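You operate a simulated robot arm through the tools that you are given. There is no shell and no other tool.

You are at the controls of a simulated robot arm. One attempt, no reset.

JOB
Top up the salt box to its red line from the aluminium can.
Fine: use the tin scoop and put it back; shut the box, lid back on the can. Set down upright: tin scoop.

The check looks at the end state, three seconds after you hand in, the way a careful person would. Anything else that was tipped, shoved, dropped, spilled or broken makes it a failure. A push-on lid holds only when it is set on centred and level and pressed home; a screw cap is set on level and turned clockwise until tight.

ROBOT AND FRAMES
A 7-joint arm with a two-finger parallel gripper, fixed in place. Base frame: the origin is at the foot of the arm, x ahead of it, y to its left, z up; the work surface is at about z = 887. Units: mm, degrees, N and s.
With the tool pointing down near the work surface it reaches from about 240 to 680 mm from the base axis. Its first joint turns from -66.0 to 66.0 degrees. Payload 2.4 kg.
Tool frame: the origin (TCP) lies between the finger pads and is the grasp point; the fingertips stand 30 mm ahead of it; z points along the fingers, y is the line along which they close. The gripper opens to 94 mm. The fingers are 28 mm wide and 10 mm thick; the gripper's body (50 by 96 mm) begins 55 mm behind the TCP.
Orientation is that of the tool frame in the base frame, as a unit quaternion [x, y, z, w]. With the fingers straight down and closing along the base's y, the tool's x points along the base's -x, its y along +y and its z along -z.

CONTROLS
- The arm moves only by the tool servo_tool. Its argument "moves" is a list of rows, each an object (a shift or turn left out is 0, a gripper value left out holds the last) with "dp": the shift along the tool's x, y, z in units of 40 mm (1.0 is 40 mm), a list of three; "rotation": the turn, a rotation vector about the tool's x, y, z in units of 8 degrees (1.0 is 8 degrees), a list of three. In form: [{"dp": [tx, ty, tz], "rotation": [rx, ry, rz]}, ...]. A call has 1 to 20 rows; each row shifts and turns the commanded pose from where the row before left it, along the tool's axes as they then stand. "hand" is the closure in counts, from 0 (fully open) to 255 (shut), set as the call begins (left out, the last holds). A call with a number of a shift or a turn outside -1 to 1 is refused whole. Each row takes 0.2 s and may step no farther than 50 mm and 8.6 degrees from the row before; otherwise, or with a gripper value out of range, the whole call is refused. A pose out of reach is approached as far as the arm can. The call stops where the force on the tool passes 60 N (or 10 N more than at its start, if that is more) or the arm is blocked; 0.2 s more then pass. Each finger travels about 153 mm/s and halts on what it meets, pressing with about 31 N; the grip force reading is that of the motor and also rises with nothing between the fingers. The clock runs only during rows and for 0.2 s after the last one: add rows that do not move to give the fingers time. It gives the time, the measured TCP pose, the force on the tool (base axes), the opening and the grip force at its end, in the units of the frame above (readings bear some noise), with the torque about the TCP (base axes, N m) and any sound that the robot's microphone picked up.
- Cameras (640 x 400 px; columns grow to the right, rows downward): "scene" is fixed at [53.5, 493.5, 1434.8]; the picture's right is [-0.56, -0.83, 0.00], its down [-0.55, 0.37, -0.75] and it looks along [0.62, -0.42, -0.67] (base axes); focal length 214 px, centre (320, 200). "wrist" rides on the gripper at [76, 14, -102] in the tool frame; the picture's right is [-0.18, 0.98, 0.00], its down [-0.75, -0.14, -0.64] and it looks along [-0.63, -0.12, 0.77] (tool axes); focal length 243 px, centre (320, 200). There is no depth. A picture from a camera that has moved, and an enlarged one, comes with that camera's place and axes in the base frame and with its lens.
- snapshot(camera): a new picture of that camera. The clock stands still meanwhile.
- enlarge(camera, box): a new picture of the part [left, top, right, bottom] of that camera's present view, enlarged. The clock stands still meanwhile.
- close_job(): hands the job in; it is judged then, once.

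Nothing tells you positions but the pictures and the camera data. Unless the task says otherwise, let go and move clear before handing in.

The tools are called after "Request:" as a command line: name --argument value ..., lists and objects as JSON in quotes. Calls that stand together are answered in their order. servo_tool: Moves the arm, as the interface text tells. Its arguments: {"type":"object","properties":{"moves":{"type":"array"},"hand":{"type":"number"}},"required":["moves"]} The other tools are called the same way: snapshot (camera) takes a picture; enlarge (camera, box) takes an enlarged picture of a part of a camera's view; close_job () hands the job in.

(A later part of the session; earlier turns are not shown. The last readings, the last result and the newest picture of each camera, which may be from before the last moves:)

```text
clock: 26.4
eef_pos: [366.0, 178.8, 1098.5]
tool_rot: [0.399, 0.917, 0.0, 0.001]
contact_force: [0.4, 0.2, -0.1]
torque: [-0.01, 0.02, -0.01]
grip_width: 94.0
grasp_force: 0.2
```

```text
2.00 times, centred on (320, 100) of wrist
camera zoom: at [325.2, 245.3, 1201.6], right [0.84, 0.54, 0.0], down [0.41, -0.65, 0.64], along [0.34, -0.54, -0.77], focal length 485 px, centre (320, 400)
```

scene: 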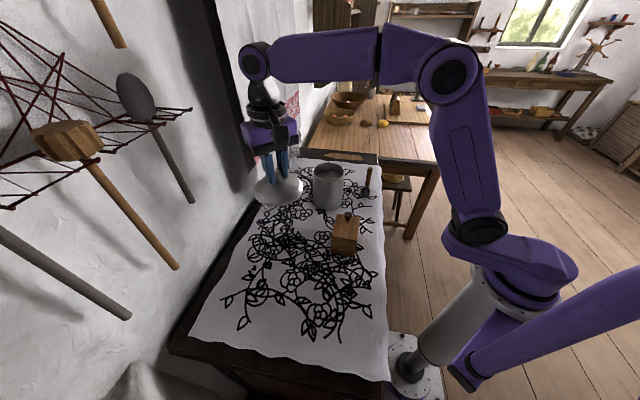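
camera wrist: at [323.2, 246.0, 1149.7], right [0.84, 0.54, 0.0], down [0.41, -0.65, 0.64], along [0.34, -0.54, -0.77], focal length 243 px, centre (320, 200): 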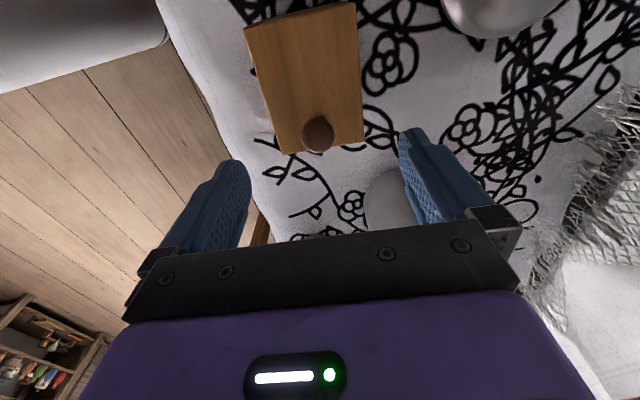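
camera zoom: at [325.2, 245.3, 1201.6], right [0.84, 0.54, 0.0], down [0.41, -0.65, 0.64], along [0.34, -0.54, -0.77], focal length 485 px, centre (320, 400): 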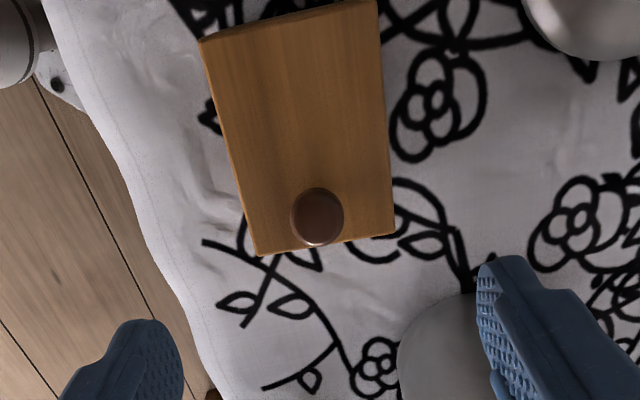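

Box is back where it was. I'll now rotate the wrist so the camera views the right face of the box from a low angle.

Request:
servo_tool --hand 0 --moves '[{"dp": [0.23, -0.77, 0]}, {"dp": [0.23, -0.77, 0]}, {"dp": [0.23, -0.77, 0]}, {"rotation": [0, 0, -0.94]}, {"rotation": [0, 0, -0.94]}, {"rotation": [0, 0, -0.94]}, {"rotation": [0, 0, -0.94]}, {"rotation": [0, 0, -0.94]}, {"rotation": [0, 0, -0.94]}, {"rotation": [0, 0, -0.94]}, {"rotation": [0, 0, -0.94]}, {"rotation": [0, 0, -0.94]}, {"rotation": [0, 0, -0.94]}, {"rotation": [0, 0, -0.94]}, {"rotation": [0, 0, -0.94]}, {"dp": [0, 0, 0.7]}, {"dp": [0, 0, 0.7]}, {"dp": [0, 0, 0]}]'

Request:
snapshot --camera "wrist"

```text
clock: 30.2
eef_pos: [278.3, 137.4, 1045.1]
tool_rot: [-0.37, 0.929, 0.001, 0.0]
contact_force: [-0.4, 0.3, -0.1]
torque: [0.0, 0.02, 0.0]
grip_width: 94.0
grasp_force: 0.1
```

```text
taken
camera wrist: at [214.0, 95.8, 1147.5], right [-0.54, 0.84, 0.0], down [0.65, 0.41, 0.64], along [0.54, 0.35, -0.77], focal length 243 px, centre (320, 200)
```

wrist: 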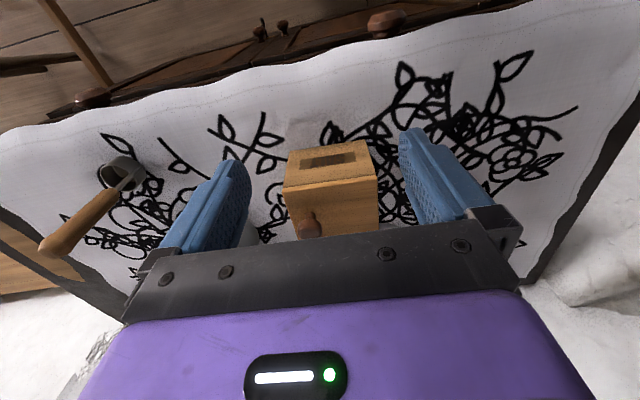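

The box's right face has a dark window or slot in it. Zooming in.

Request:
enlarge --camera "wrist" --box '[260, 120, 400, 245]'

Request:
enlarge --camera "wrist" --box '[280, 140, 380, 200]'

```text
3.20 times, centred on (330, 182) of wrist
camera zoom: at [214.0, 95.8, 1147.5], right [-0.54, 0.84, 0.0], down [0.65, 0.41, 0.64], along [0.54, 0.35, -0.77], focal length 776 px, centre (288, 256)
```

zoom: 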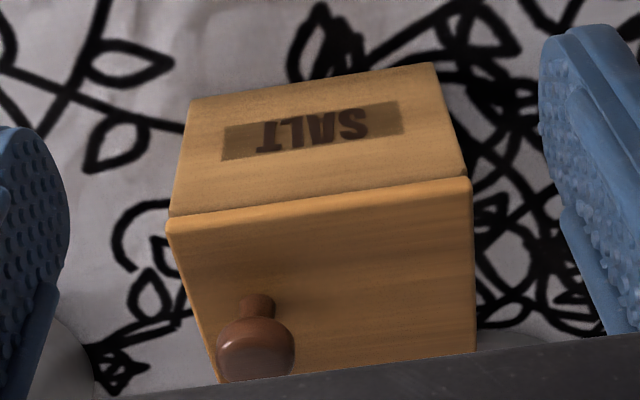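

```text
6.40 times, centred on (330, 170) of wrist
camera zoom: at [214.0, 95.8, 1147.5], right [-0.54, 0.84, 0.0], down [0.65, 0.41, 0.64], along [0.54, 0.35, -0.77], focal length 1553 px, centre (256, 392)
```

zoom: 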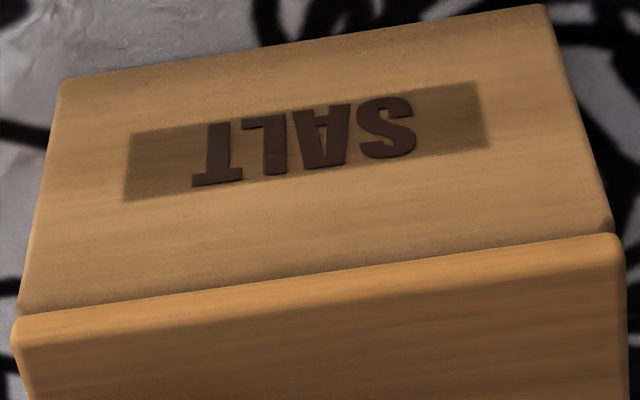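

The box's front (with "SALT") faces the robot, and the lid looks like a flat board with a knob at one end — possibly a swivel or sliding lid. I'll view the far (knob) end too.

Request:
servo_tool --hand 0 --moves '[{"dp": [0, 0, -0.6]}, {"dp": [-0.74, -0.77, -0.3]}, {"dp": [-0.74, -0.77, -0.3]}, {"dp": [-0.74, -0.77, -0.2]}, {"rotation": [0, 0, -0.94]}, {"rotation": [0, 0, -0.94]}, {"rotation": [0, 0, -0.94]}, {"rotation": [0, 0, -0.94]}, {"rotation": [0, 0, -0.94]}, {"rotation": [0, 0, -0.94]}, {"rotation": [0, 0, -0.94]}, {"rotation": [0, 0, -0.94]}, {"rotation": [0, 0, -0.94]}, {"rotation": [0, 0, -0.94]}, {"rotation": [0, 0, -0.94]}, {"rotation": [0, 0, -0.94]}, {"dp": [0, 0, 0.6]}, {"dp": [0, 0, 0.6]}, {"dp": [0, 0, 0]}]'

Request:
snapshot --camera "wrist"

```text
clock: 34.2
eef_pos: [405.6, 128.0, 1052.4]
tool_rot: [0.919, -0.395, 0.0, 0.0]
contact_force: [0.0, 1.2, -0.6]
torque: [0.05, 0.0, 0.0]
grip_width: 94.2
grasp_force: 0.0
```

```text
taken
camera wrist: at [448.6, 63.4, 1154.2], right [-0.84, -0.54, 0.0], down [-0.42, 0.64, 0.64], along [-0.35, 0.54, -0.77], focal length 243 px, centre (320, 200)
```

wrist: 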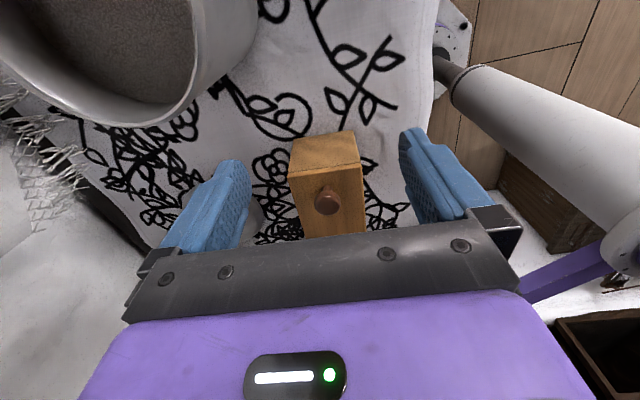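

Request:
enlarge --camera "wrist" --box '[270, 120, 390, 240]'

Request:
enlarge --camera "wrist" --box '[285, 130, 365, 185]'

Request:
enlarge --camera "wrist" --box '[0, 0, 260, 130]'

```text
3.33 times, centred on (330, 180) of wrist
camera zoom: at [448.6, 63.4, 1154.2], right [-0.84, -0.54, 0.0], down [-0.42, 0.64, 0.64], along [-0.35, 0.54, -0.77], focal length 809 px, centre (287, 267)
```

zoom: 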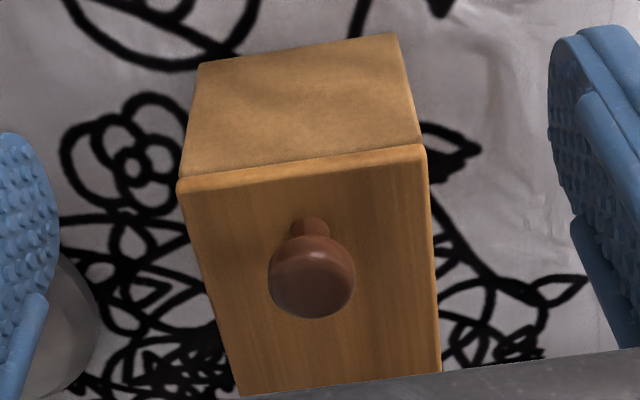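

```text
7.27 times, centred on (325, 158) of wrist
camera zoom: at [448.6, 63.4, 1154.2], right [-0.84, -0.54, 0.0], down [-0.42, 0.64, 0.64], along [-0.35, 0.54, -0.77], focal length 1764 px, centre (284, 509)
```

zoom: 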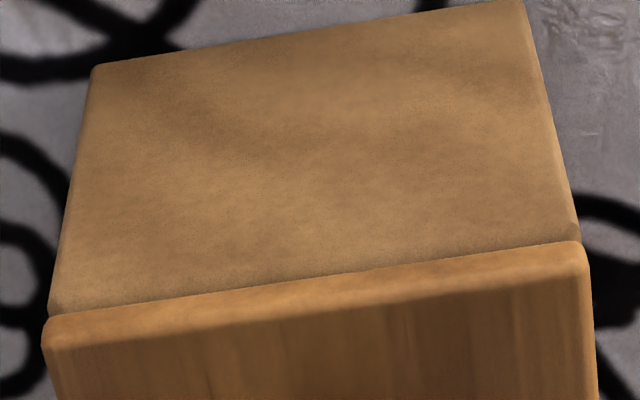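

```text
2.46 times, centred on (130, 65) of wrist
camera zoom: at [448.6, 63.4, 1154.2], right [-0.84, -0.54, 0.0], down [-0.42, 0.64, 0.64], along [-0.35, 0.54, -0.77], focal length 597 px, centre (788, 532)
```

zoom: 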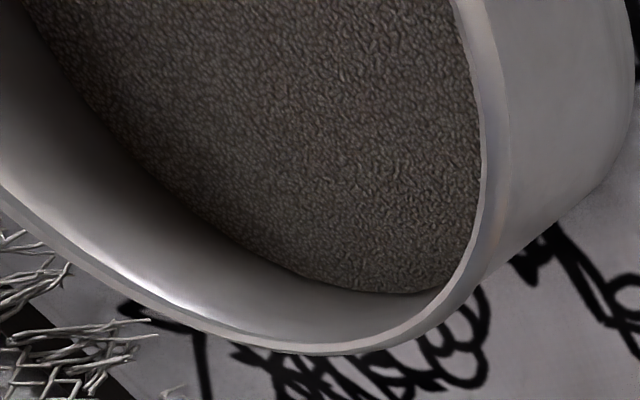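

No hinges are visible at any side; the lid is a flat board with a slight overhang all around, so likely a swivel or slide lid. I'll grip the knob again and test a small sideways push.

Request:
servo_tool --hand 0 --moves '[{"dp": [-0.8, -0.06, 0]}, {"dp": [-0.85, -0.07, 0]}, {"dp": [0, 0, 0]}, {"dp": [0, 0, 0]}]'

Request:
snapshot --camera "wrist"

```text
clock: 35.2
eef_pos: [364.5, 182.3, 1052.1]
tool_rot: [0.919, -0.395, -0.001, -0.001]
contact_force: [0.4, 0.5, 0.4]
torque: [-0.01, -0.02, 0.03]
grip_width: 94.0
grasp_force: 0.1
```

```text
taken
camera wrist: at [407.6, 117.7, 1154.1], right [-0.84, -0.54, 0.0], down [-0.42, 0.64, 0.64], along [-0.35, 0.54, -0.77], focal length 243 px, centre (320, 200)
```

wrist: 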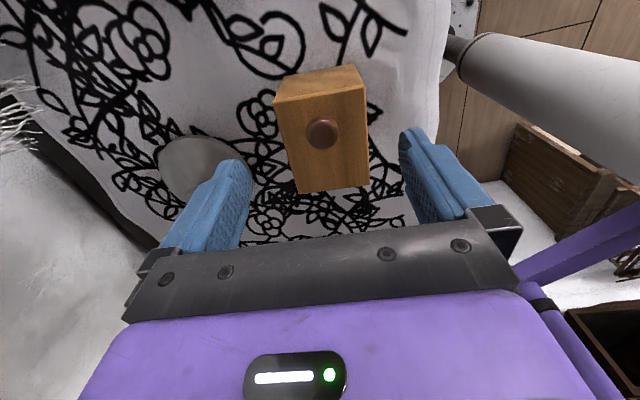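

Aligned over the knob; descending and gripping.

Request:
servo_tool --hand 0 --moves '[{"dp": [0, 0.03, 0.5]}, {"dp": [0, 0, 0.45]}, {"dp": [0, 0, 0.25]}, {"dp": [0, 0, 0]}]'

Request:
servo_tool --hand 255 --moves '[{"dp": [0, 0, 0]}, {"dp": [0, 0, 0]}, {"dp": [0, 0, 0]}]'

Request:
enlarge --camera "wrist" --box '[220, 60, 420, 220]'

Request:
enlarge --camera "scene" --box '[320, 190, 380, 260]'

```text
clock: 36.2
eef_pos: [364.2, 180.6, 1003.3]
tool_rot: [0.919, -0.395, 0.001, 0.0]
contact_force: [-0.3, 0.3, 0.7]
torque: [-0.03, 0.02, 0.0]
grip_width: 94.4
grasp_force: 0.1
```

```text
clock: 37.0
eef_pos: [364.1, 181.4, 1002.9]
tool_rot: [0.919, -0.395, 0.0, 0.0]
contact_force: [1.6, 1.4, 0.1]
torque: [0.03, -0.11, 0.02]
grip_width: 22.8
grasp_force: 30.9
```

```text
2.50 times, centred on (320, 140) of wrist
camera zoom: at [406.8, 115.6, 1105.9], right [-0.84, -0.54, 0.0], down [-0.42, 0.64, 0.64], along [-0.35, 0.54, -0.77], focal length 606 px, centre (320, 350)
```

zoom: 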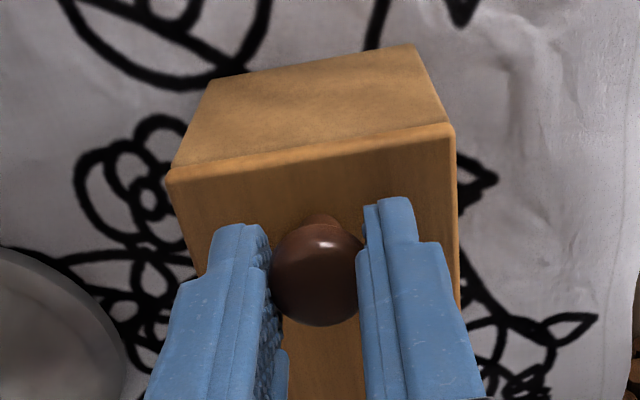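

```text
5.71 times, centred on (350, 225) of scene
camera zoom: at [53.5, 493.5, 1434.8], right [-0.56, -0.83, 0.0], down [-0.55, 0.37, -0.75], along [0.62, -0.42, -0.67], focal length 1226 px, centre (149, 57)
```

zoom: 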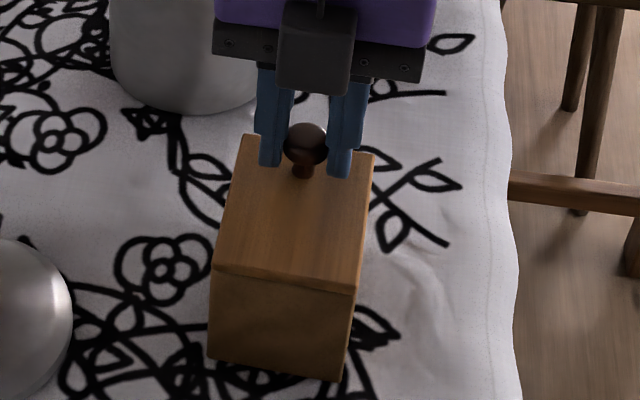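

Gripped. Test: a small 4 mm sideways arc as if swivelling about a pin at the near end, then compare pictures.

Request:
servo_tool --hand 255 --moves '[{"dp": [0, -0.05, 0], "rotation": [0, 0, -0.2]}, {"dp": [0, -0.05, 0], "rotation": [0, 0, -0.2]}, {"dp": [0, 0, 0]}]'

Request:
enlarge --camera "scene" --box '[320, 190, 380, 260]'

Request:
enlarge --camera "wrist" --box '[220, 60, 420, 220]'

```text
clock: 37.8
eef_pos: [365.9, 182.8, 1004.1]
tool_rot: [0.93, -0.367, 0.0, 0.0]
contact_force: [-9.3, -8.2, 20.9]
torque: [-0.2, 0.61, 0.05]
grip_width: 22.9
grasp_force: 31.0
```

```text
5.71 times, centred on (350, 225) of scene
camera zoom: at [52.9, 493.1, 1435.0], right [-0.56, -0.83, 0.0], down [-0.55, 0.38, -0.75], along [0.62, -0.42, -0.66], focal length 1226 px, centre (149, 57)
```

zoom: 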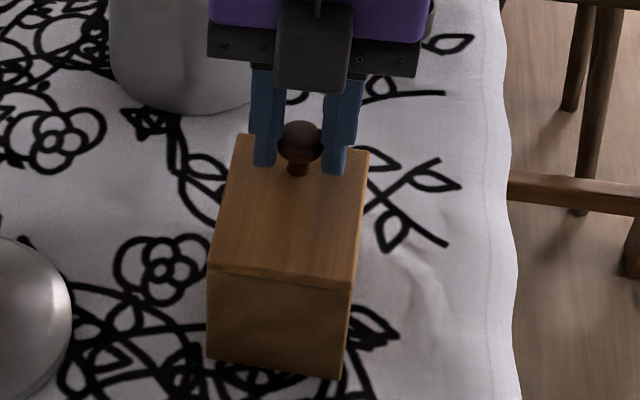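

```text
2.50 times, centred on (320, 140) of wrist
camera zoom: at [412.8, 120.0, 1106.2], right [-0.81, -0.59, 0.0], down [-0.45, 0.62, 0.64], along [-0.38, 0.52, -0.77], focal length 606 px, centre (320, 350)
```

zoom: 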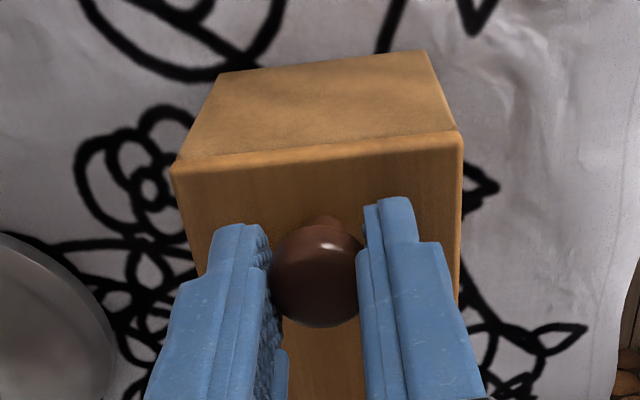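

That only tipped the whole box a little against ~12 N, so no swivel that way. I undo it and then test sliding along the long axis.

Request:
servo_tool --hand 255 --moves '[{"dp": [0, 0.05, 0], "rotation": [0, 0, 0.2]}, {"dp": [0, 0.05, 0], "rotation": [0, 0, 0.2]}, {"dp": [0, 0, 0]}]'

Request:
enlarge --camera "scene" --box '[320, 190, 380, 260]'

```text
clock: 38.6
eef_pos: [365.1, 180.9, 1003.1]
tool_rot: [0.919, -0.394, 0.0, 0.0]
contact_force: [0.3, 0.3, 0.1]
torque: [-0.03, -0.18, 0.05]
grip_width: 22.8
grasp_force: 30.8
```

```text
5.71 times, centred on (350, 225) of scene
camera zoom: at [53.5, 493.5, 1434.8], right [-0.56, -0.83, 0.0], down [-0.55, 0.37, -0.75], along [0.62, -0.42, -0.67], focal length 1226 px, centre (149, 57)
```

zoom: 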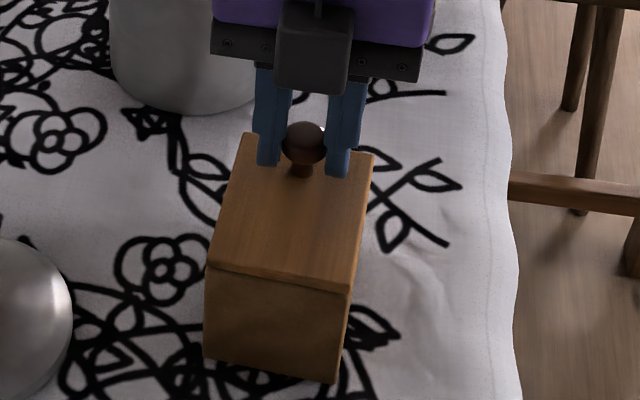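

Back in place. Now a 4 mm slide test toward the knob end.

Request:
servo_tool --hand 255 --moves '[{"dp": [0.05, 0, 0]}, {"dp": [0.05, 0, 0]}, {"dp": [0, 0, 0]}]'

Request:
enlarge --camera "scene" --box '[320, 190, 380, 260]'

Request:
enlarge --camera "wrist" --box '[220, 60, 420, 220]'

```text
clock: 39.4
eef_pos: [366.4, 177.1, 1004.5]
tool_rot: [0.919, -0.395, 0.0, 0.0]
contact_force: [1.1, -0.1, 0.3]
torque: [-0.11, -0.14, 0.0]
grip_width: 22.9
grasp_force: 30.6
```

```text
5.71 times, centred on (350, 225) of scene
camera zoom: at [53.5, 493.5, 1434.8], right [-0.56, -0.83, 0.0], down [-0.55, 0.37, -0.75], along [0.62, -0.42, -0.67], focal length 1226 px, centre (149, 57)
```

zoom: 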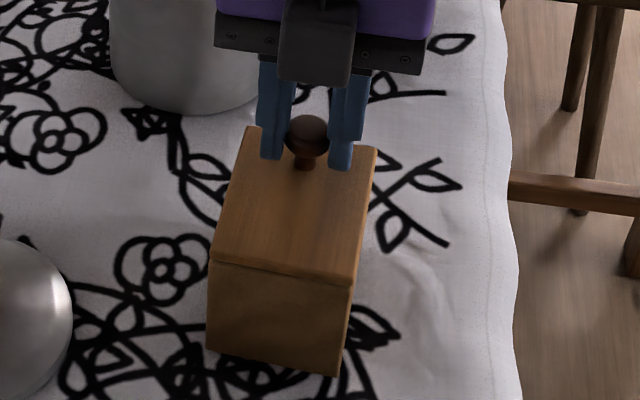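

```text
2.50 times, centred on (320, 140) of wrist
camera zoom: at [409.8, 112.3, 1106.7], right [-0.84, -0.54, 0.0], down [-0.42, 0.64, 0.64], along [-0.35, 0.54, -0.77], focal length 606 px, centre (320, 350)
```

zoom: 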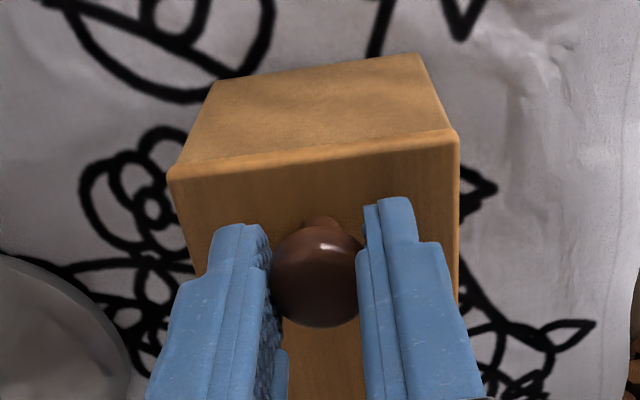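

The whole box just moved along, so no free slide that way. Moving back the other way, which also tests the opposite slide.

Request:
servo_tool --hand 255 --moves '[{"dp": [-0.05, 0, 0]}, {"dp": [-0.06, 0, 0]}, {"dp": [0, 0, 0]}]'

Request:
enlarge --camera "scene" --box '[320, 190, 380, 260]'

Request:
enlarge --camera "wrist" --box '[220, 60, 420, 220]'

```text
clock: 40.2
eef_pos: [365.4, 181.6, 1004.1]
tool_rot: [0.918, -0.396, 0.0, 0.0]
contact_force: [0.2, 0.5, -0.6]
torque: [-0.14, -0.12, -0.04]
grip_width: 23.1
grasp_force: 31.1
```

```text
5.71 times, centred on (350, 225) of scene
camera zoom: at [53.5, 493.5, 1434.8], right [-0.56, -0.83, 0.0], down [-0.55, 0.37, -0.75], along [0.62, -0.42, -0.67], focal length 1226 px, centre (149, 57)
```

zoom: 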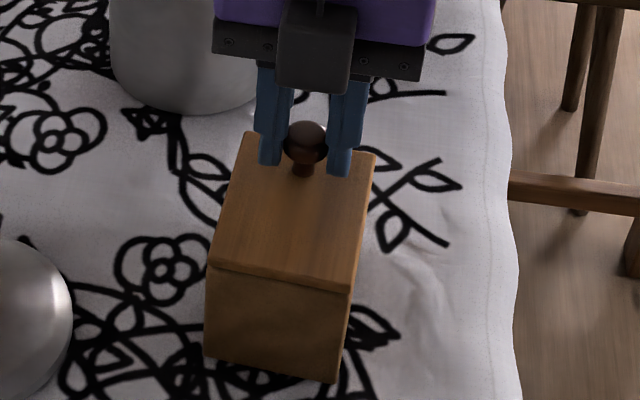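

```text
2.50 times, centred on (320, 140) of wrist
camera zoom: at [407.1, 115.7, 1106.6], right [-0.84, -0.54, 0.0], down [-0.42, 0.64, 0.64], along [-0.35, 0.54, -0.77], focal length 606 px, centre (320, 350)
```

zoom: 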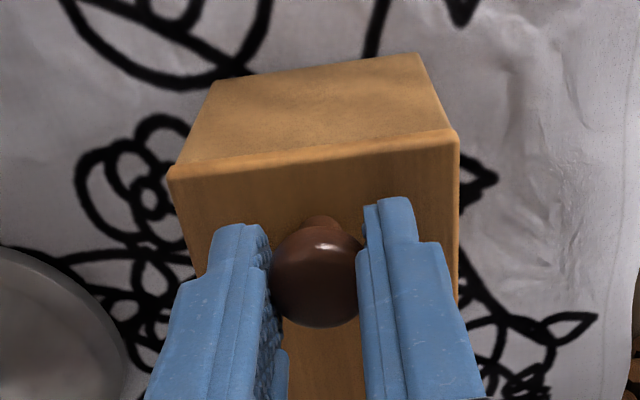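

The box again moved rigidly. A swivel lid may only open one way, so next I test the opposite swing (toward the SALT face) by 4 mm.

Request:
servo_tool --hand 255 --moves '[{"dp": [0, 0.05, 0], "rotation": [0, 0, 0.2]}, {"dp": [0, 0.05, 0], "rotation": [0, 0, 0.2]}, {"dp": [0, 0, 0]}]'

Request:
enlarge --camera "scene" --box '[320, 190, 380, 260]'

Request:
enlarge --camera "wrist" --box '[220, 60, 420, 220]'

```text
clock: 41.0
eef_pos: [360.8, 176.4, 1003.8]
tool_rot: [0.907, -0.42, 0.0, 0.0]
contact_force: [-0.6, 0.3, 0.0]
torque: [-0.13, -0.13, 0.06]
grip_width: 23.0
grasp_force: 30.7
```

```text
5.71 times, centred on (350, 225) of scene
camera zoom: at [53.5, 493.5, 1434.8], right [-0.56, -0.83, 0.0], down [-0.55, 0.37, -0.75], along [0.62, -0.42, -0.67], focal length 1226 px, centre (149, 57)
```

zoom: 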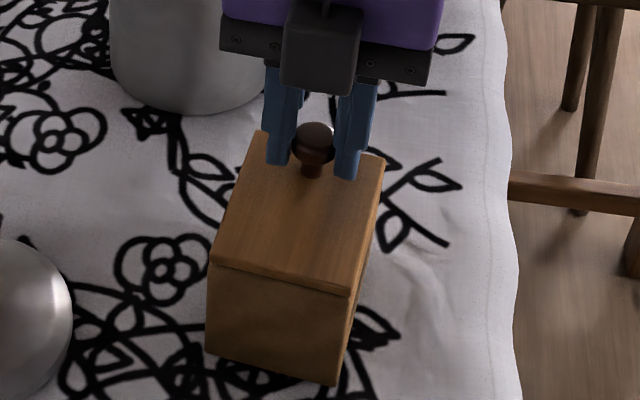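

```text
2.50 times, centred on (320, 140) of wrist
camera zoom: at [400.1, 110.6, 1106.8], right [-0.87, -0.5, 0.0], down [-0.38, 0.67, 0.64], along [-0.32, 0.56, -0.77], focal length 606 px, centre (320, 350)
```

zoom: 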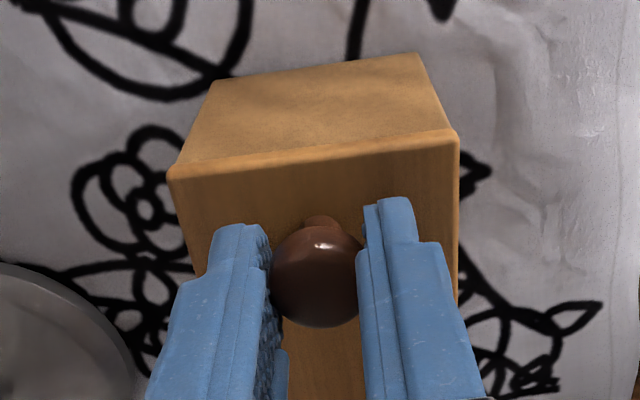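

The box turned along freely, so I undo that. Then I'll press the box down slightly so the table holds it while I test slide/swivel again.

Request:
servo_tool --hand 255 --moves '[{"dp": [0, -0.05, 0], "rotation": [0, 0, -0.2]}, {"dp": [0, -0.05, 0], "rotation": [0, 0, -0.2]}, {"dp": [0, 0, 0.03]}, {"dp": [0, 0, 0.03]}, {"dp": [0, 0, 0]}]'

Request:
enlarge --camera "scene" --box '[320, 190, 380, 260]'

```text
clock: 42.2
eef_pos: [364.7, 180.8, 1001.5]
tool_rot: [0.919, -0.394, 0.001, -0.002]
contact_force: [-5.5, -4.5, 27.7]
torque: [-0.14, 0.12, 0.03]
grip_width: 23.0
grasp_force: 31.1
```

```text
5.71 times, centred on (350, 225) of scene
camera zoom: at [53.0, 493.2, 1435.0], right [-0.56, -0.83, 0.0], down [-0.55, 0.37, -0.75], along [0.62, -0.42, -0.66], focal length 1226 px, centre (149, 57)
```

zoom: 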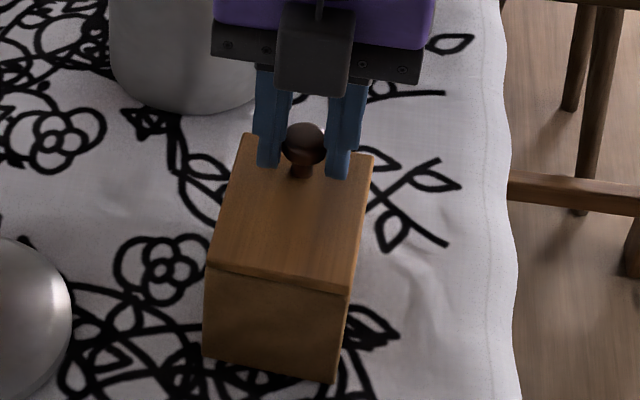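

Now pressing with ~28 N. Test sliding toward the near end by 4 mm while pressed.

Request:
servo_tool --hand 255 --moves '[{"dp": [-0.05, 0, 0]}, {"dp": [-0.05, 0, 0]}, {"dp": [0, 0, 0]}]'

Request:
enlarge --camera "scene" --box '[320, 190, 380, 260]'

Request:
enlarge --camera "wrist" --box '[220, 60, 420, 220]'

```text
clock: 43.0
eef_pos: [362.3, 182.1, 1001.2]
tool_rot: [0.918, -0.396, 0.002, -0.002]
contact_force: [14.6, -11.4, 17.8]
torque: [-0.46, -0.47, -0.01]
grip_width: 22.9
grasp_force: 30.3
```

```text
5.71 times, centred on (350, 225) of scene
camera zoom: at [53.7, 493.0, 1435.0], right [-0.56, -0.83, 0.0], down [-0.55, 0.38, -0.75], along [0.62, -0.42, -0.67], focal length 1226 px, centre (149, 57)
```

zoom: 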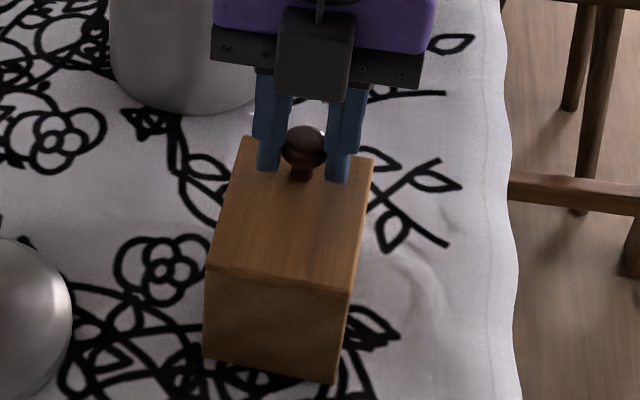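

```text
2.50 times, centred on (320, 140) of wrist
camera zoom: at [405.2, 117.1, 1104.5], right [-0.84, -0.54, 0.0], down [-0.42, 0.64, 0.64], along [-0.35, 0.54, -0.77], focal length 606 px, centre (320, 350)
```

zoom: 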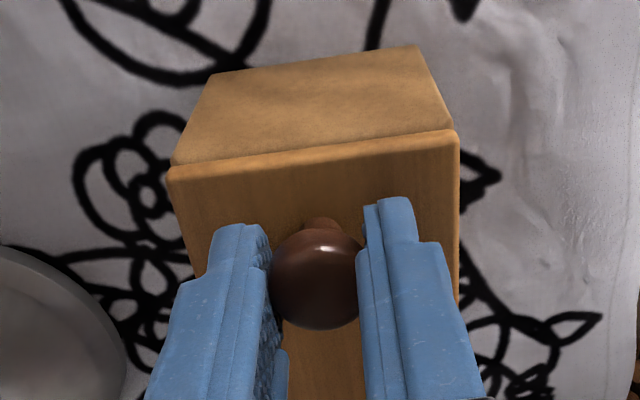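

The base stayed put while the knob moved, with ~18 N resistance. Zooming in to see whether the lid itself shifted on the box.

Request:
enlarge --camera "wrist" --box '[265, 70, 375, 140]'

Request:
enlarge --camera "scene" --box '[328, 230, 358, 260]'

```text
5.71 times, centred on (320, 105) of wrist
camera zoom: at [405.2, 117.1, 1104.5], right [-0.84, -0.54, 0.0], down [-0.42, 0.64, 0.64], along [-0.35, 0.54, -0.77], focal length 1386 px, centre (320, 743)
```

zoom: 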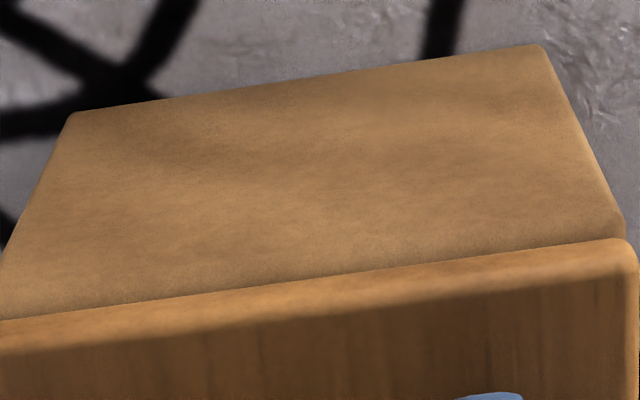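

```text
13.33 times, centred on (343, 245) of scene
camera zoom: at [53.7, 493.0, 1435.0], right [-0.56, -0.83, 0.0], down [-0.55, 0.38, -0.75], along [0.62, -0.42, -0.67], focal length 2860 px, centre (13, -400)
```

zoom: 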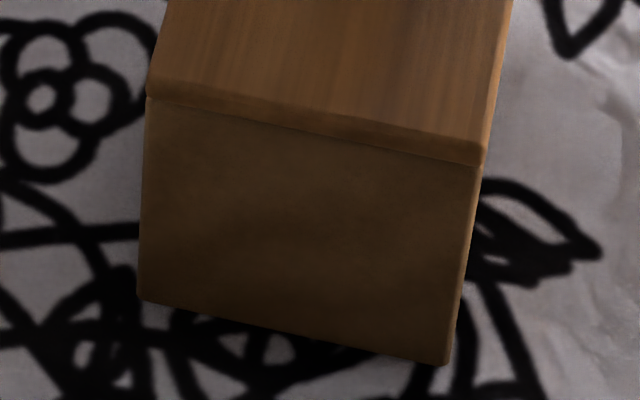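

No clear relative motion toward the near end at 18 N. I'll reverse and test sliding toward the far (knob) end while pressed down.

Request:
servo_tool --hand 255 --moves '[{"dp": [0.05, 0, 0]}, {"dp": [0.05, 0, 0]}, {"dp": [0.05, 0, 0]}, {"dp": [0.05, 0, 0]}, {"dp": [0, 0, 0]}]'

Request:
enlarge --camera "scene" --box '[320, 190, 380, 260]'

Request:
enlarge --camera "wrist" --box '[220, 60, 420, 220]'

```text
clock: 44.2
eef_pos: [366.1, 179.1, 1002.0]
tool_rot: [0.919, -0.395, 0.001, -0.002]
contact_force: [4.4, 3.5, 24.8]
torque: [0.31, 0.21, 0.07]
grip_width: 22.9
grasp_force: 31.0
```

```text
5.71 times, centred on (350, 225) of scene
camera zoom: at [53.3, 493.4, 1434.9], right [-0.56, -0.83, 0.0], down [-0.55, 0.37, -0.75], along [0.62, -0.42, -0.66], focal length 1226 px, centre (149, 57)
```

zoom: 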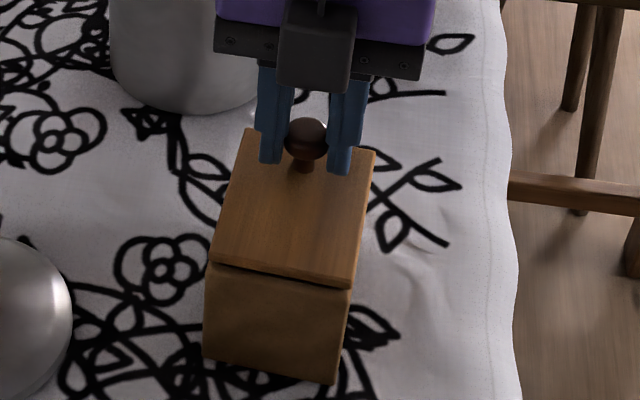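

```text
2.50 times, centred on (320, 140) of wrist
camera zoom: at [409.3, 112.7, 1103.9], right [-0.84, -0.54, 0.0], down [-0.42, 0.64, 0.64], along [-0.35, 0.54, -0.77], focal length 606 px, centre (320, 350)
```

zoom: 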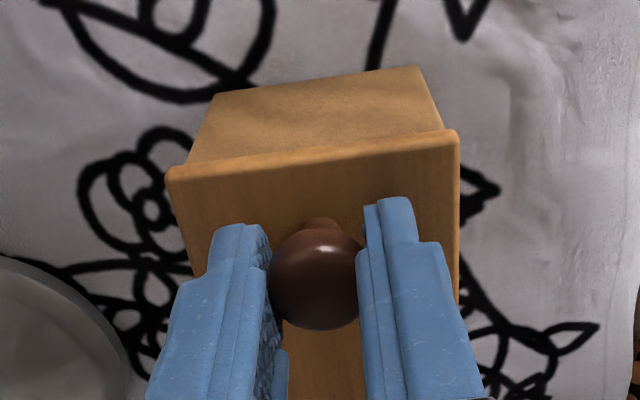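

The lid slid ~5 mm toward the knob end while the body stayed: it's a sliding lid opening toward the far end. I'll ease the pressing a little and continue sliding.

Request:
servo_tool --hand 255 --moves '[{"dp": [0, 0, -0.03]}, {"dp": [0.06, 0, 0]}, {"dp": [0.06, 0, 0]}, {"dp": [0.06, 0, 0]}, {"dp": [0.06, 0, 0]}, {"dp": [0, 0, 0]}]'

Request:
enlarge --camera "scene" --box '[320, 190, 380, 260]'

```text
clock: 45.6
eef_pos: [371.8, 169.0, 1002.4]
tool_rot: [0.919, -0.394, -0.001, 0.002]
contact_force: [-0.4, 0.4, 0.3]
torque: [-0.2, -0.15, -0.03]
grip_width: 23.0
grasp_force: 31.3
```

```text
5.71 times, centred on (350, 225) of scene
camera zoom: at [53.5, 493.5, 1434.8], right [-0.56, -0.83, 0.0], down [-0.55, 0.37, -0.75], along [0.62, -0.42, -0.67], focal length 1226 px, centre (149, 57)
```

zoom: 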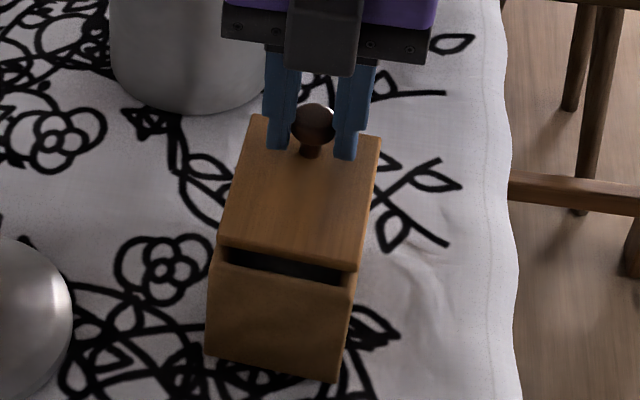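

The lid is opening nicely with the body still. Continuing the slide in further increments.

Request:
servo_tool --hand 255 --moves '[{"dp": [0.08, 0, 0]}, {"dp": [0.08, 0, 0]}, {"dp": [0.08, 0, 0]}, {"dp": [0.08, 0, 0]}, {"dp": [0.08, 0, 0]}, {"dp": [0, 0, 0]}]'

Request:
enlarge --camera "scene" --box '[320, 190, 380, 260]'

```text
clock: 47.0
eef_pos: [384.7, 160.5, 1003.2]
tool_rot: [0.919, -0.395, 0.0, 0.001]
contact_force: [-0.1, 0.1, -0.8]
torque: [-0.19, -0.13, 0.0]
grip_width: 22.8
grasp_force: 31.1
```

```text
5.71 times, centred on (350, 225) of scene
camera zoom: at [53.5, 493.5, 1434.8], right [-0.56, -0.83, 0.0], down [-0.55, 0.37, -0.75], along [0.62, -0.42, -0.67], focal length 1226 px, centre (149, 57)
```

zoom: 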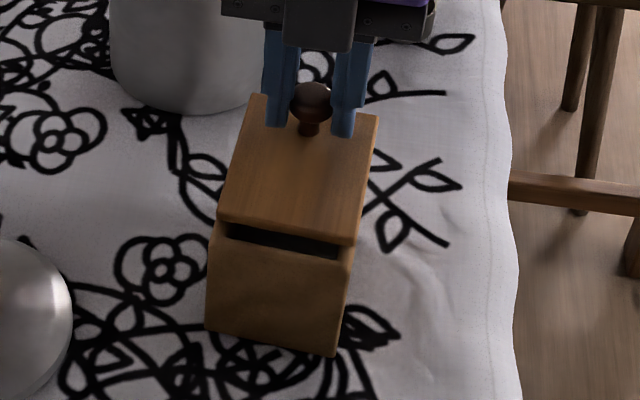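

The box got dragged along that time because the downward press vanished. I'll null the residual twist and press down lightly again before continuing.

Request:
servo_tool --hand 255 --moves '[{"dp": [0, 0, 0.02], "rotation": [0, 0.08, 0]}, {"dp": [0, 0, 0.02], "rotation": [0, 0.08, 0]}, {"dp": [0, 0, 0]}]'

```text
clock: 47.8
eef_pos: [384.5, 160.6, 1001.2]
tool_rot: [0.919, -0.395, 0.011, 0.003]
contact_force: [2.0, 1.7, 10.2]
torque: [0.32, 0.35, -0.02]
grip_width: 22.9
grasp_force: 31.3
```

Slight over-correction; I rotate part of it back to bring the twist near zero.

Request:
servo_tool --hand 255 --moves '[{"rotation": [0, -0.09, 0]}, {"dp": [0, 0, 0]}]'

```text
clock: 48.4
eef_pos: [385.6, 160.2, 1001.9]
tool_rot: [0.919, -0.395, 0.006, 0.0]
contact_force: [6.4, 4.7, 14.7]
torque: [-0.14, -0.44, 0.06]
grip_width: 22.7
grasp_force: 31.0
```

Pressing with ~15 N now; I continue the slide by 10 mm and check.

Request:
servo_tool --hand 255 --moves '[{"dp": [0.06, 0, 0]}, {"dp": [0.06, 0, 0]}, {"dp": [0.06, 0, 0]}, {"dp": [0.06, 0, 0]}, {"dp": [0, 0, 0]}]'

Request:
enlarge --camera "scene" --box '[320, 190, 380, 260]'

```text
clock: 49.6
eef_pos: [390.7, 152.2, 999.7]
tool_rot: [0.919, -0.395, 0.006, 0.002]
contact_force: [7.2, 5.6, 18.0]
torque: [-0.11, -0.32, 0.06]
grip_width: 22.8
grasp_force: 31.5
```

```text
5.71 times, centred on (350, 225) of scene
camera zoom: at [53.4, 493.5, 1434.8], right [-0.56, -0.83, 0.0], down [-0.55, 0.37, -0.75], along [0.62, -0.42, -0.66], focal length 1226 px, centre (149, 57)
```

zoom: 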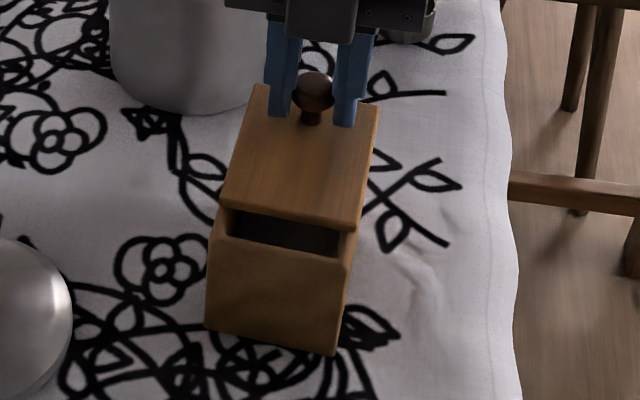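

Works: the body stays and the gap grows. I ease the press to ~8 N (knob is passing the box edge) and continue.

Request:
servo_tool --hand 255 --moves '[{"dp": [0.06, 0, -0.012]}, {"dp": [0.06, 0, -0.012]}, {"dp": [0.06, 0, 0]}, {"dp": [0.06, 0, 0]}, {"dp": [0, 0, 0]}]'

Request:
enlarge --camera "scene" --box '[320, 180, 380, 260]'

```text
clock: 50.8
eef_pos: [397.7, 145.6, 1000.8]
tool_rot: [0.919, -0.395, 0.003, 0.003]
contact_force: [-0.8, -0.1, -6.5]
torque: [-0.23, -0.21, -0.02]
grip_width: 23.0
grasp_force: 30.9
```

```text
5.00 times, centred on (350, 220) of scene
camera zoom: at [53.5, 493.5, 1434.8], right [-0.56, -0.83, 0.0], down [-0.55, 0.37, -0.75], along [0.62, -0.42, -0.67], focal length 1072 px, centre (170, 100)
```

zoom: 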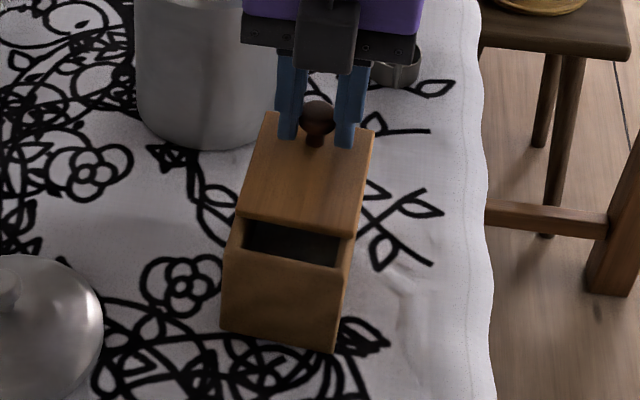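

Raised a touch too much (it began lifting). I lower 0.8 mm to get a light press and continue sliding.

Request:
servo_tool --hand 255 --moves '[{"dp": [0, 0, 0.02]}, {"dp": [0, 0, 0.01]}, {"dp": [0, 0, 0]}]'

```text
clock: 51.6
eef_pos: [398.9, 146.0, 1001.7]
tool_rot: [0.919, -0.395, 0.005, 0.002]
contact_force: [-1.5, -0.8, 0.5]
torque: [-0.2, -0.17, 0.02]
grip_width: 22.8
grasp_force: 31.1
```

Contact is about neutral; a bit more downward.

Request:
servo_tool --hand 255 --moves '[{"dp": [0, 0, 0.02]}, {"dp": [0, 0, 0.01]}, {"dp": [0, 0, 0]}]'

```text
clock: 52.4
eef_pos: [399.2, 146.4, 999.5]
tool_rot: [0.919, -0.395, 0.006, 0.001]
contact_force: [-1.7, -0.6, 27.6]
torque: [-0.17, -0.04, 0.04]
grip_width: 22.7
grasp_force: 31.0
```

Pressing 28 N; I back off ~0.6 mm and slide 10 mm more.

Request:
servo_tool --hand 255 --moves '[{"dp": [0.05, 0, -0.014]}, {"dp": [0.06, 0, 0]}, {"dp": [0.06, 0, 0]}, {"dp": [0.06, 0, 0]}, {"dp": [0, 0, 0]}]'

Request:
enlarge --camera "scene" --box '[320, 180, 380, 260]'

```text
clock: 53.6
eef_pos: [403.9, 138.0, 999.1]
tool_rot: [0.919, -0.395, 0.005, 0.003]
contact_force: [5.4, 3.8, 11.1]
torque: [0.04, -0.25, -0.12]
grip_width: 22.9
grasp_force: 30.8
```

```text
5.00 times, centred on (350, 220) of scene
camera zoom: at [53.5, 493.5, 1434.8], right [-0.56, -0.83, 0.0], down [-0.55, 0.37, -0.75], along [0.62, -0.42, -0.66], focal length 1072 px, centre (170, 100)
```

zoom: 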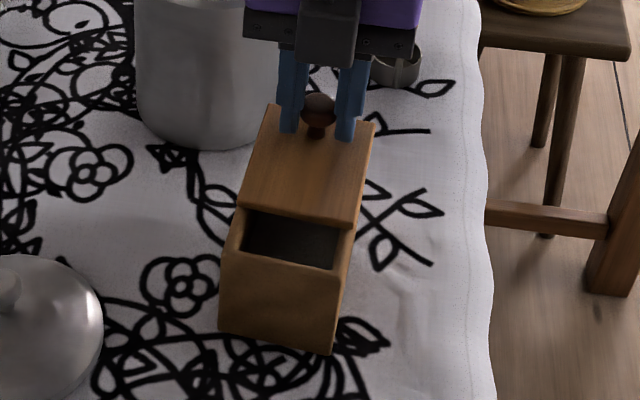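

Good progress, body still. Next 10 mm.

Request:
servo_tool --hand 255 --moves '[{"dp": [0.06, 0, 0]}, {"dp": [0.06, 0, 0]}, {"dp": [0.06, 0, 0]}, {"dp": [0.06, 0, 0]}, {"dp": [0, 0, 0]}]'

Request:
enlarge --camera "scene" --box '[320, 180, 380, 260]'

```text
clock: 54.8
eef_pos: [409.4, 131.8, 1000.7]
tool_rot: [0.918, -0.396, 0.003, 0.003]
contact_force: [0.5, -0.8, -6.5]
torque: [-0.35, -0.28, -0.02]
grip_width: 23.0
grasp_force: 31.4
```

```text
5.00 times, centred on (350, 220) of scene
camera zoom: at [53.5, 493.5, 1434.8], right [-0.56, -0.83, 0.0], down [-0.55, 0.37, -0.75], along [0.62, -0.42, -0.67], focal length 1072 px, centre (170, 100)
```

zoom: 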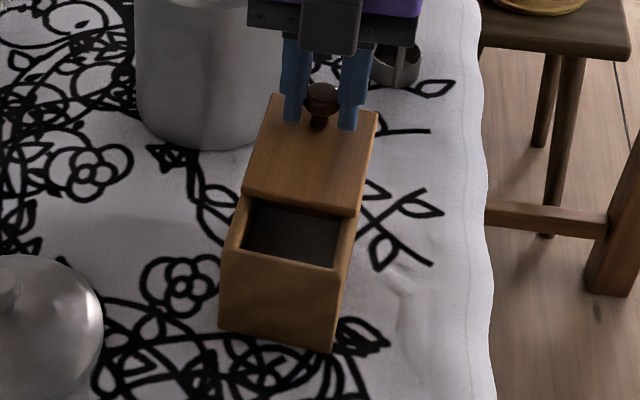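

Opening is ~45 mm now. I restore the light press and slide 10–12 mm more.

Request:
servo_tool --hand 255 --moves '[{"dp": [0, 0, 0.02]}, {"dp": [0.0, 0, 0.01]}, {"dp": [0, 0, 0]}]'

```text
clock: 55.6
eef_pos: [410.2, 131.5, 1000.5]
tool_rot: [0.918, -0.395, 0.005, 0.002]
contact_force: [-0.2, -0.7, -2.7]
torque: [-0.06, 0.0, 0.17]
grip_width: 22.7
grasp_force: 31.1
```

Still slightly lifting; a touch lower, then slide.

Request:
servo_tool --hand 255 --moves '[{"dp": [0, 0, 0.02]}, {"dp": [0.0, 0, 0.0]}]'

```text
clock: 56.2
eef_pos: [410.6, 132.0, 999.6]
tool_rot: [0.919, -0.395, 0.005, 0.001]
contact_force: [-3.7, -2.6, 14.0]
torque: [0.25, 0.36, 0.02]
grip_width: 22.6
grasp_force: 31.0
```

Pressing 14 N; sliding another 10 mm.

Request:
servo_tool --hand 255 --moves '[{"dp": [0.06, 0, -0.004]}, {"dp": [0.06, 0, 0]}, {"dp": [0.06, 0, 0]}, {"dp": [0.06, 0, 0]}, {"dp": [0, 0, 0]}]'

Request:
enlarge --camera "scene" --box '[320, 180, 380, 260]'

```text
clock: 57.4
eef_pos: [416.7, 124.6, 998.4]
tool_rot: [0.919, -0.395, 0.004, 0.002]
contact_force: [-0.1, 0.1, 4.4]
torque: [-0.11, -0.08, 0.07]
grip_width: 23.1
grasp_force: 31.6
```

```text
5.00 times, centred on (350, 220) of scene
camera zoom: at [53.4, 493.4, 1434.8], right [-0.56, -0.83, 0.0], down [-0.55, 0.37, -0.75], along [0.62, -0.42, -0.66], focal length 1072 px, centre (170, 100)
```

zoom: 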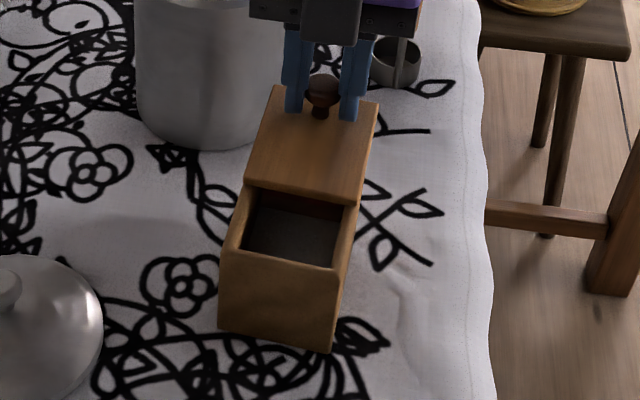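

The inside now shows a reddish line. Sliding on another 10 mm.

Request:
servo_tool --hand 255 --moves '[{"dp": [0.06, 0, 0.004]}, {"dp": [0.06, 0, 0]}, {"dp": [0.06, 0, 0]}, {"dp": [0.06, 0, 0]}, {"dp": [0, 0, 0]}]'

Request:
enlarge --camera "scene" --box '[320, 180, 380, 260]'

```text
clock: 58.6
eef_pos: [425.2, 117.9, 999.0]
tool_rot: [0.919, -0.395, 0.004, 0.002]
contact_force: [0.1, 0.2, -7.7]
torque: [-0.41, -0.34, 0.0]
grip_width: 22.7
grasp_force: 30.8
```

```text
5.00 times, centred on (350, 220) of scene
camera zoom: at [53.5, 493.5, 1434.8], right [-0.56, -0.83, 0.0], down [-0.55, 0.37, -0.75], along [0.62, -0.42, -0.67], focal length 1072 px, centre (170, 100)
```

zoom: 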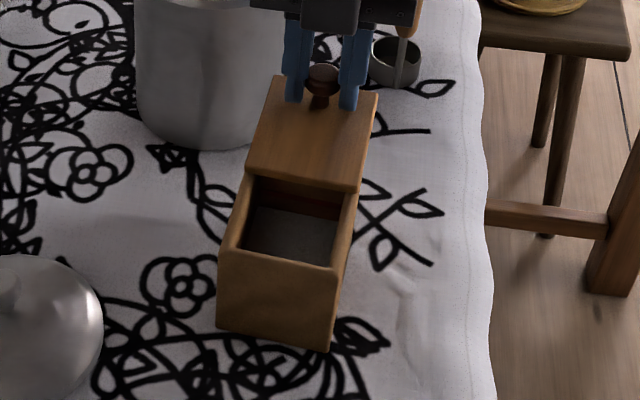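

The lid is open about 60 mm and the salt and red line are visible. I'll lower until the load is neutral, then release.

Request:
servo_tool --hand 255 --moves '[{"dp": [0, 0, 0.02]}, {"dp": [0, 0, 0.02]}, {"dp": [0, 0, 0]}]'

```text
clock: 59.4
eef_pos: [424.8, 118.7, 998.1]
tool_rot: [0.919, -0.395, 0.005, 0.002]
contact_force: [-2.4, -3.4, 22.3]
torque: [0.36, 0.49, 0.05]
grip_width: 22.7
grasp_force: 31.3
```

Slightly too much; I ease up 0.7 mm, then release and rise.

Request:
servo_tool --hand 255 --moves '[{"dp": [0, 0, -0.017]}, {"dp": [0, 0, 0]}]'

Request:
enlarge --camera "scene" --box '[320, 180, 380, 260]'

```text
clock: 60.0
eef_pos: [423.2, 118.6, 998.0]
tool_rot: [0.919, -0.394, 0.005, 0.001]
contact_force: [1.7, 0.6, 11.7]
torque: [0.16, 0.08, 0.01]
grip_width: 22.8
grasp_force: 30.9
```

```text
5.00 times, centred on (350, 220) of scene
camera zoom: at [53.3, 493.4, 1434.8], right [-0.56, -0.83, 0.0], down [-0.55, 0.37, -0.75], along [0.62, -0.42, -0.66], focal length 1072 px, centre (170, 100)
```

zoom: 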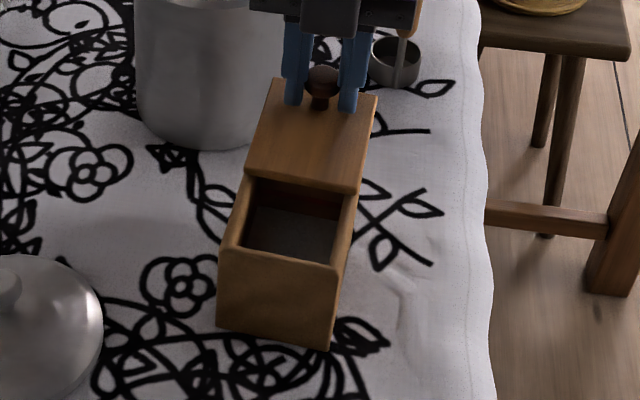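

Easing slightly more, then opening the fingers and rising straight up.

Request:
servo_tool --hand 255 --moves '[{"dp": [0, 0, -0.01]}, {"dp": [0, 0, 0]}]'

Request:
servo_tool --hand 0 --moves '[{"dp": [0, 0, 0]}, {"dp": [0, 0, 0]}, {"dp": [0, 0, 0]}, {"dp": [0, 0, -0.4]}, {"dp": [0, 0, -0.8]}, {"dp": [0, 0, -0.8]}, {"dp": [0, 0, -0.8]}, {"dp": [0, 0, -0.8]}, {"dp": [0, 0, 0]}]'

Request:
enlarge --camera "scene" --box '[320, 180, 380, 260]'

Request:
snapshot --camera "wrist"

```text
clock: 60.6
eef_pos: [423.7, 118.0, 998.4]
tool_rot: [0.919, -0.394, 0.005, 0.0]
contact_force: [4.1, 1.6, 10.8]
torque: [0.15, 0.04, -0.06]
grip_width: 22.9
grasp_force: 31.6
```

```text
clock: 62.6
eef_pos: [420.5, 120.0, 1142.1]
tool_rot: [0.919, -0.395, 0.005, 0.002]
contact_force: [0.0, -0.3, -0.1]
torque: [0.01, 0.01, 0.01]
grip_width: 93.9
grasp_force: 0.0
```

```text
5.00 times, centred on (350, 220) of scene
camera zoom: at [53.5, 493.4, 1434.8], right [-0.56, -0.83, 0.0], down [-0.55, 0.37, -0.75], along [0.62, -0.42, -0.67], focal length 1072 px, centre (170, 100)
```

zoom: 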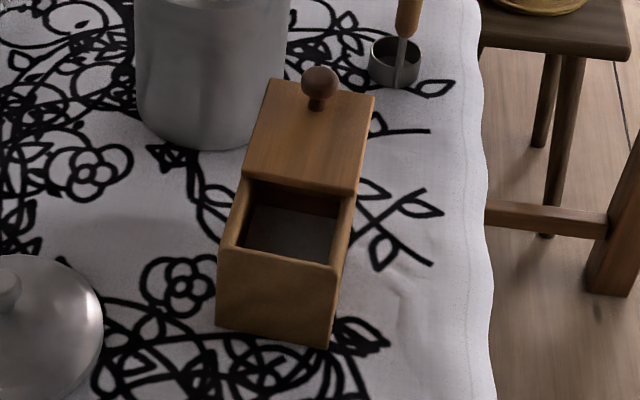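

```text
taken
camera wrist: at [462.9, 54.7, 1245.2], right [-0.84, -0.54, 0.0], down [-0.42, 0.65, 0.63], along [-0.34, 0.53, -0.77], focal length 243 px, centre (320, 200)
```

wrist: 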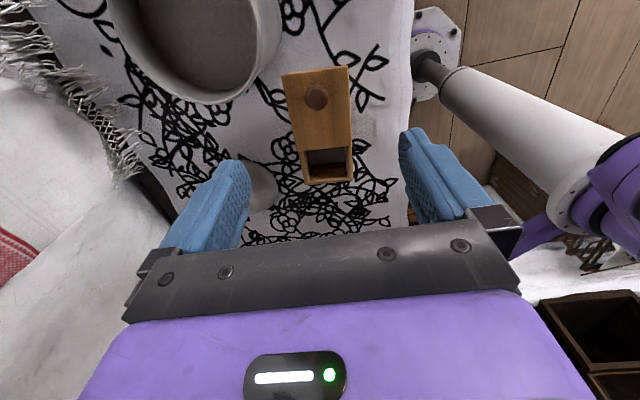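

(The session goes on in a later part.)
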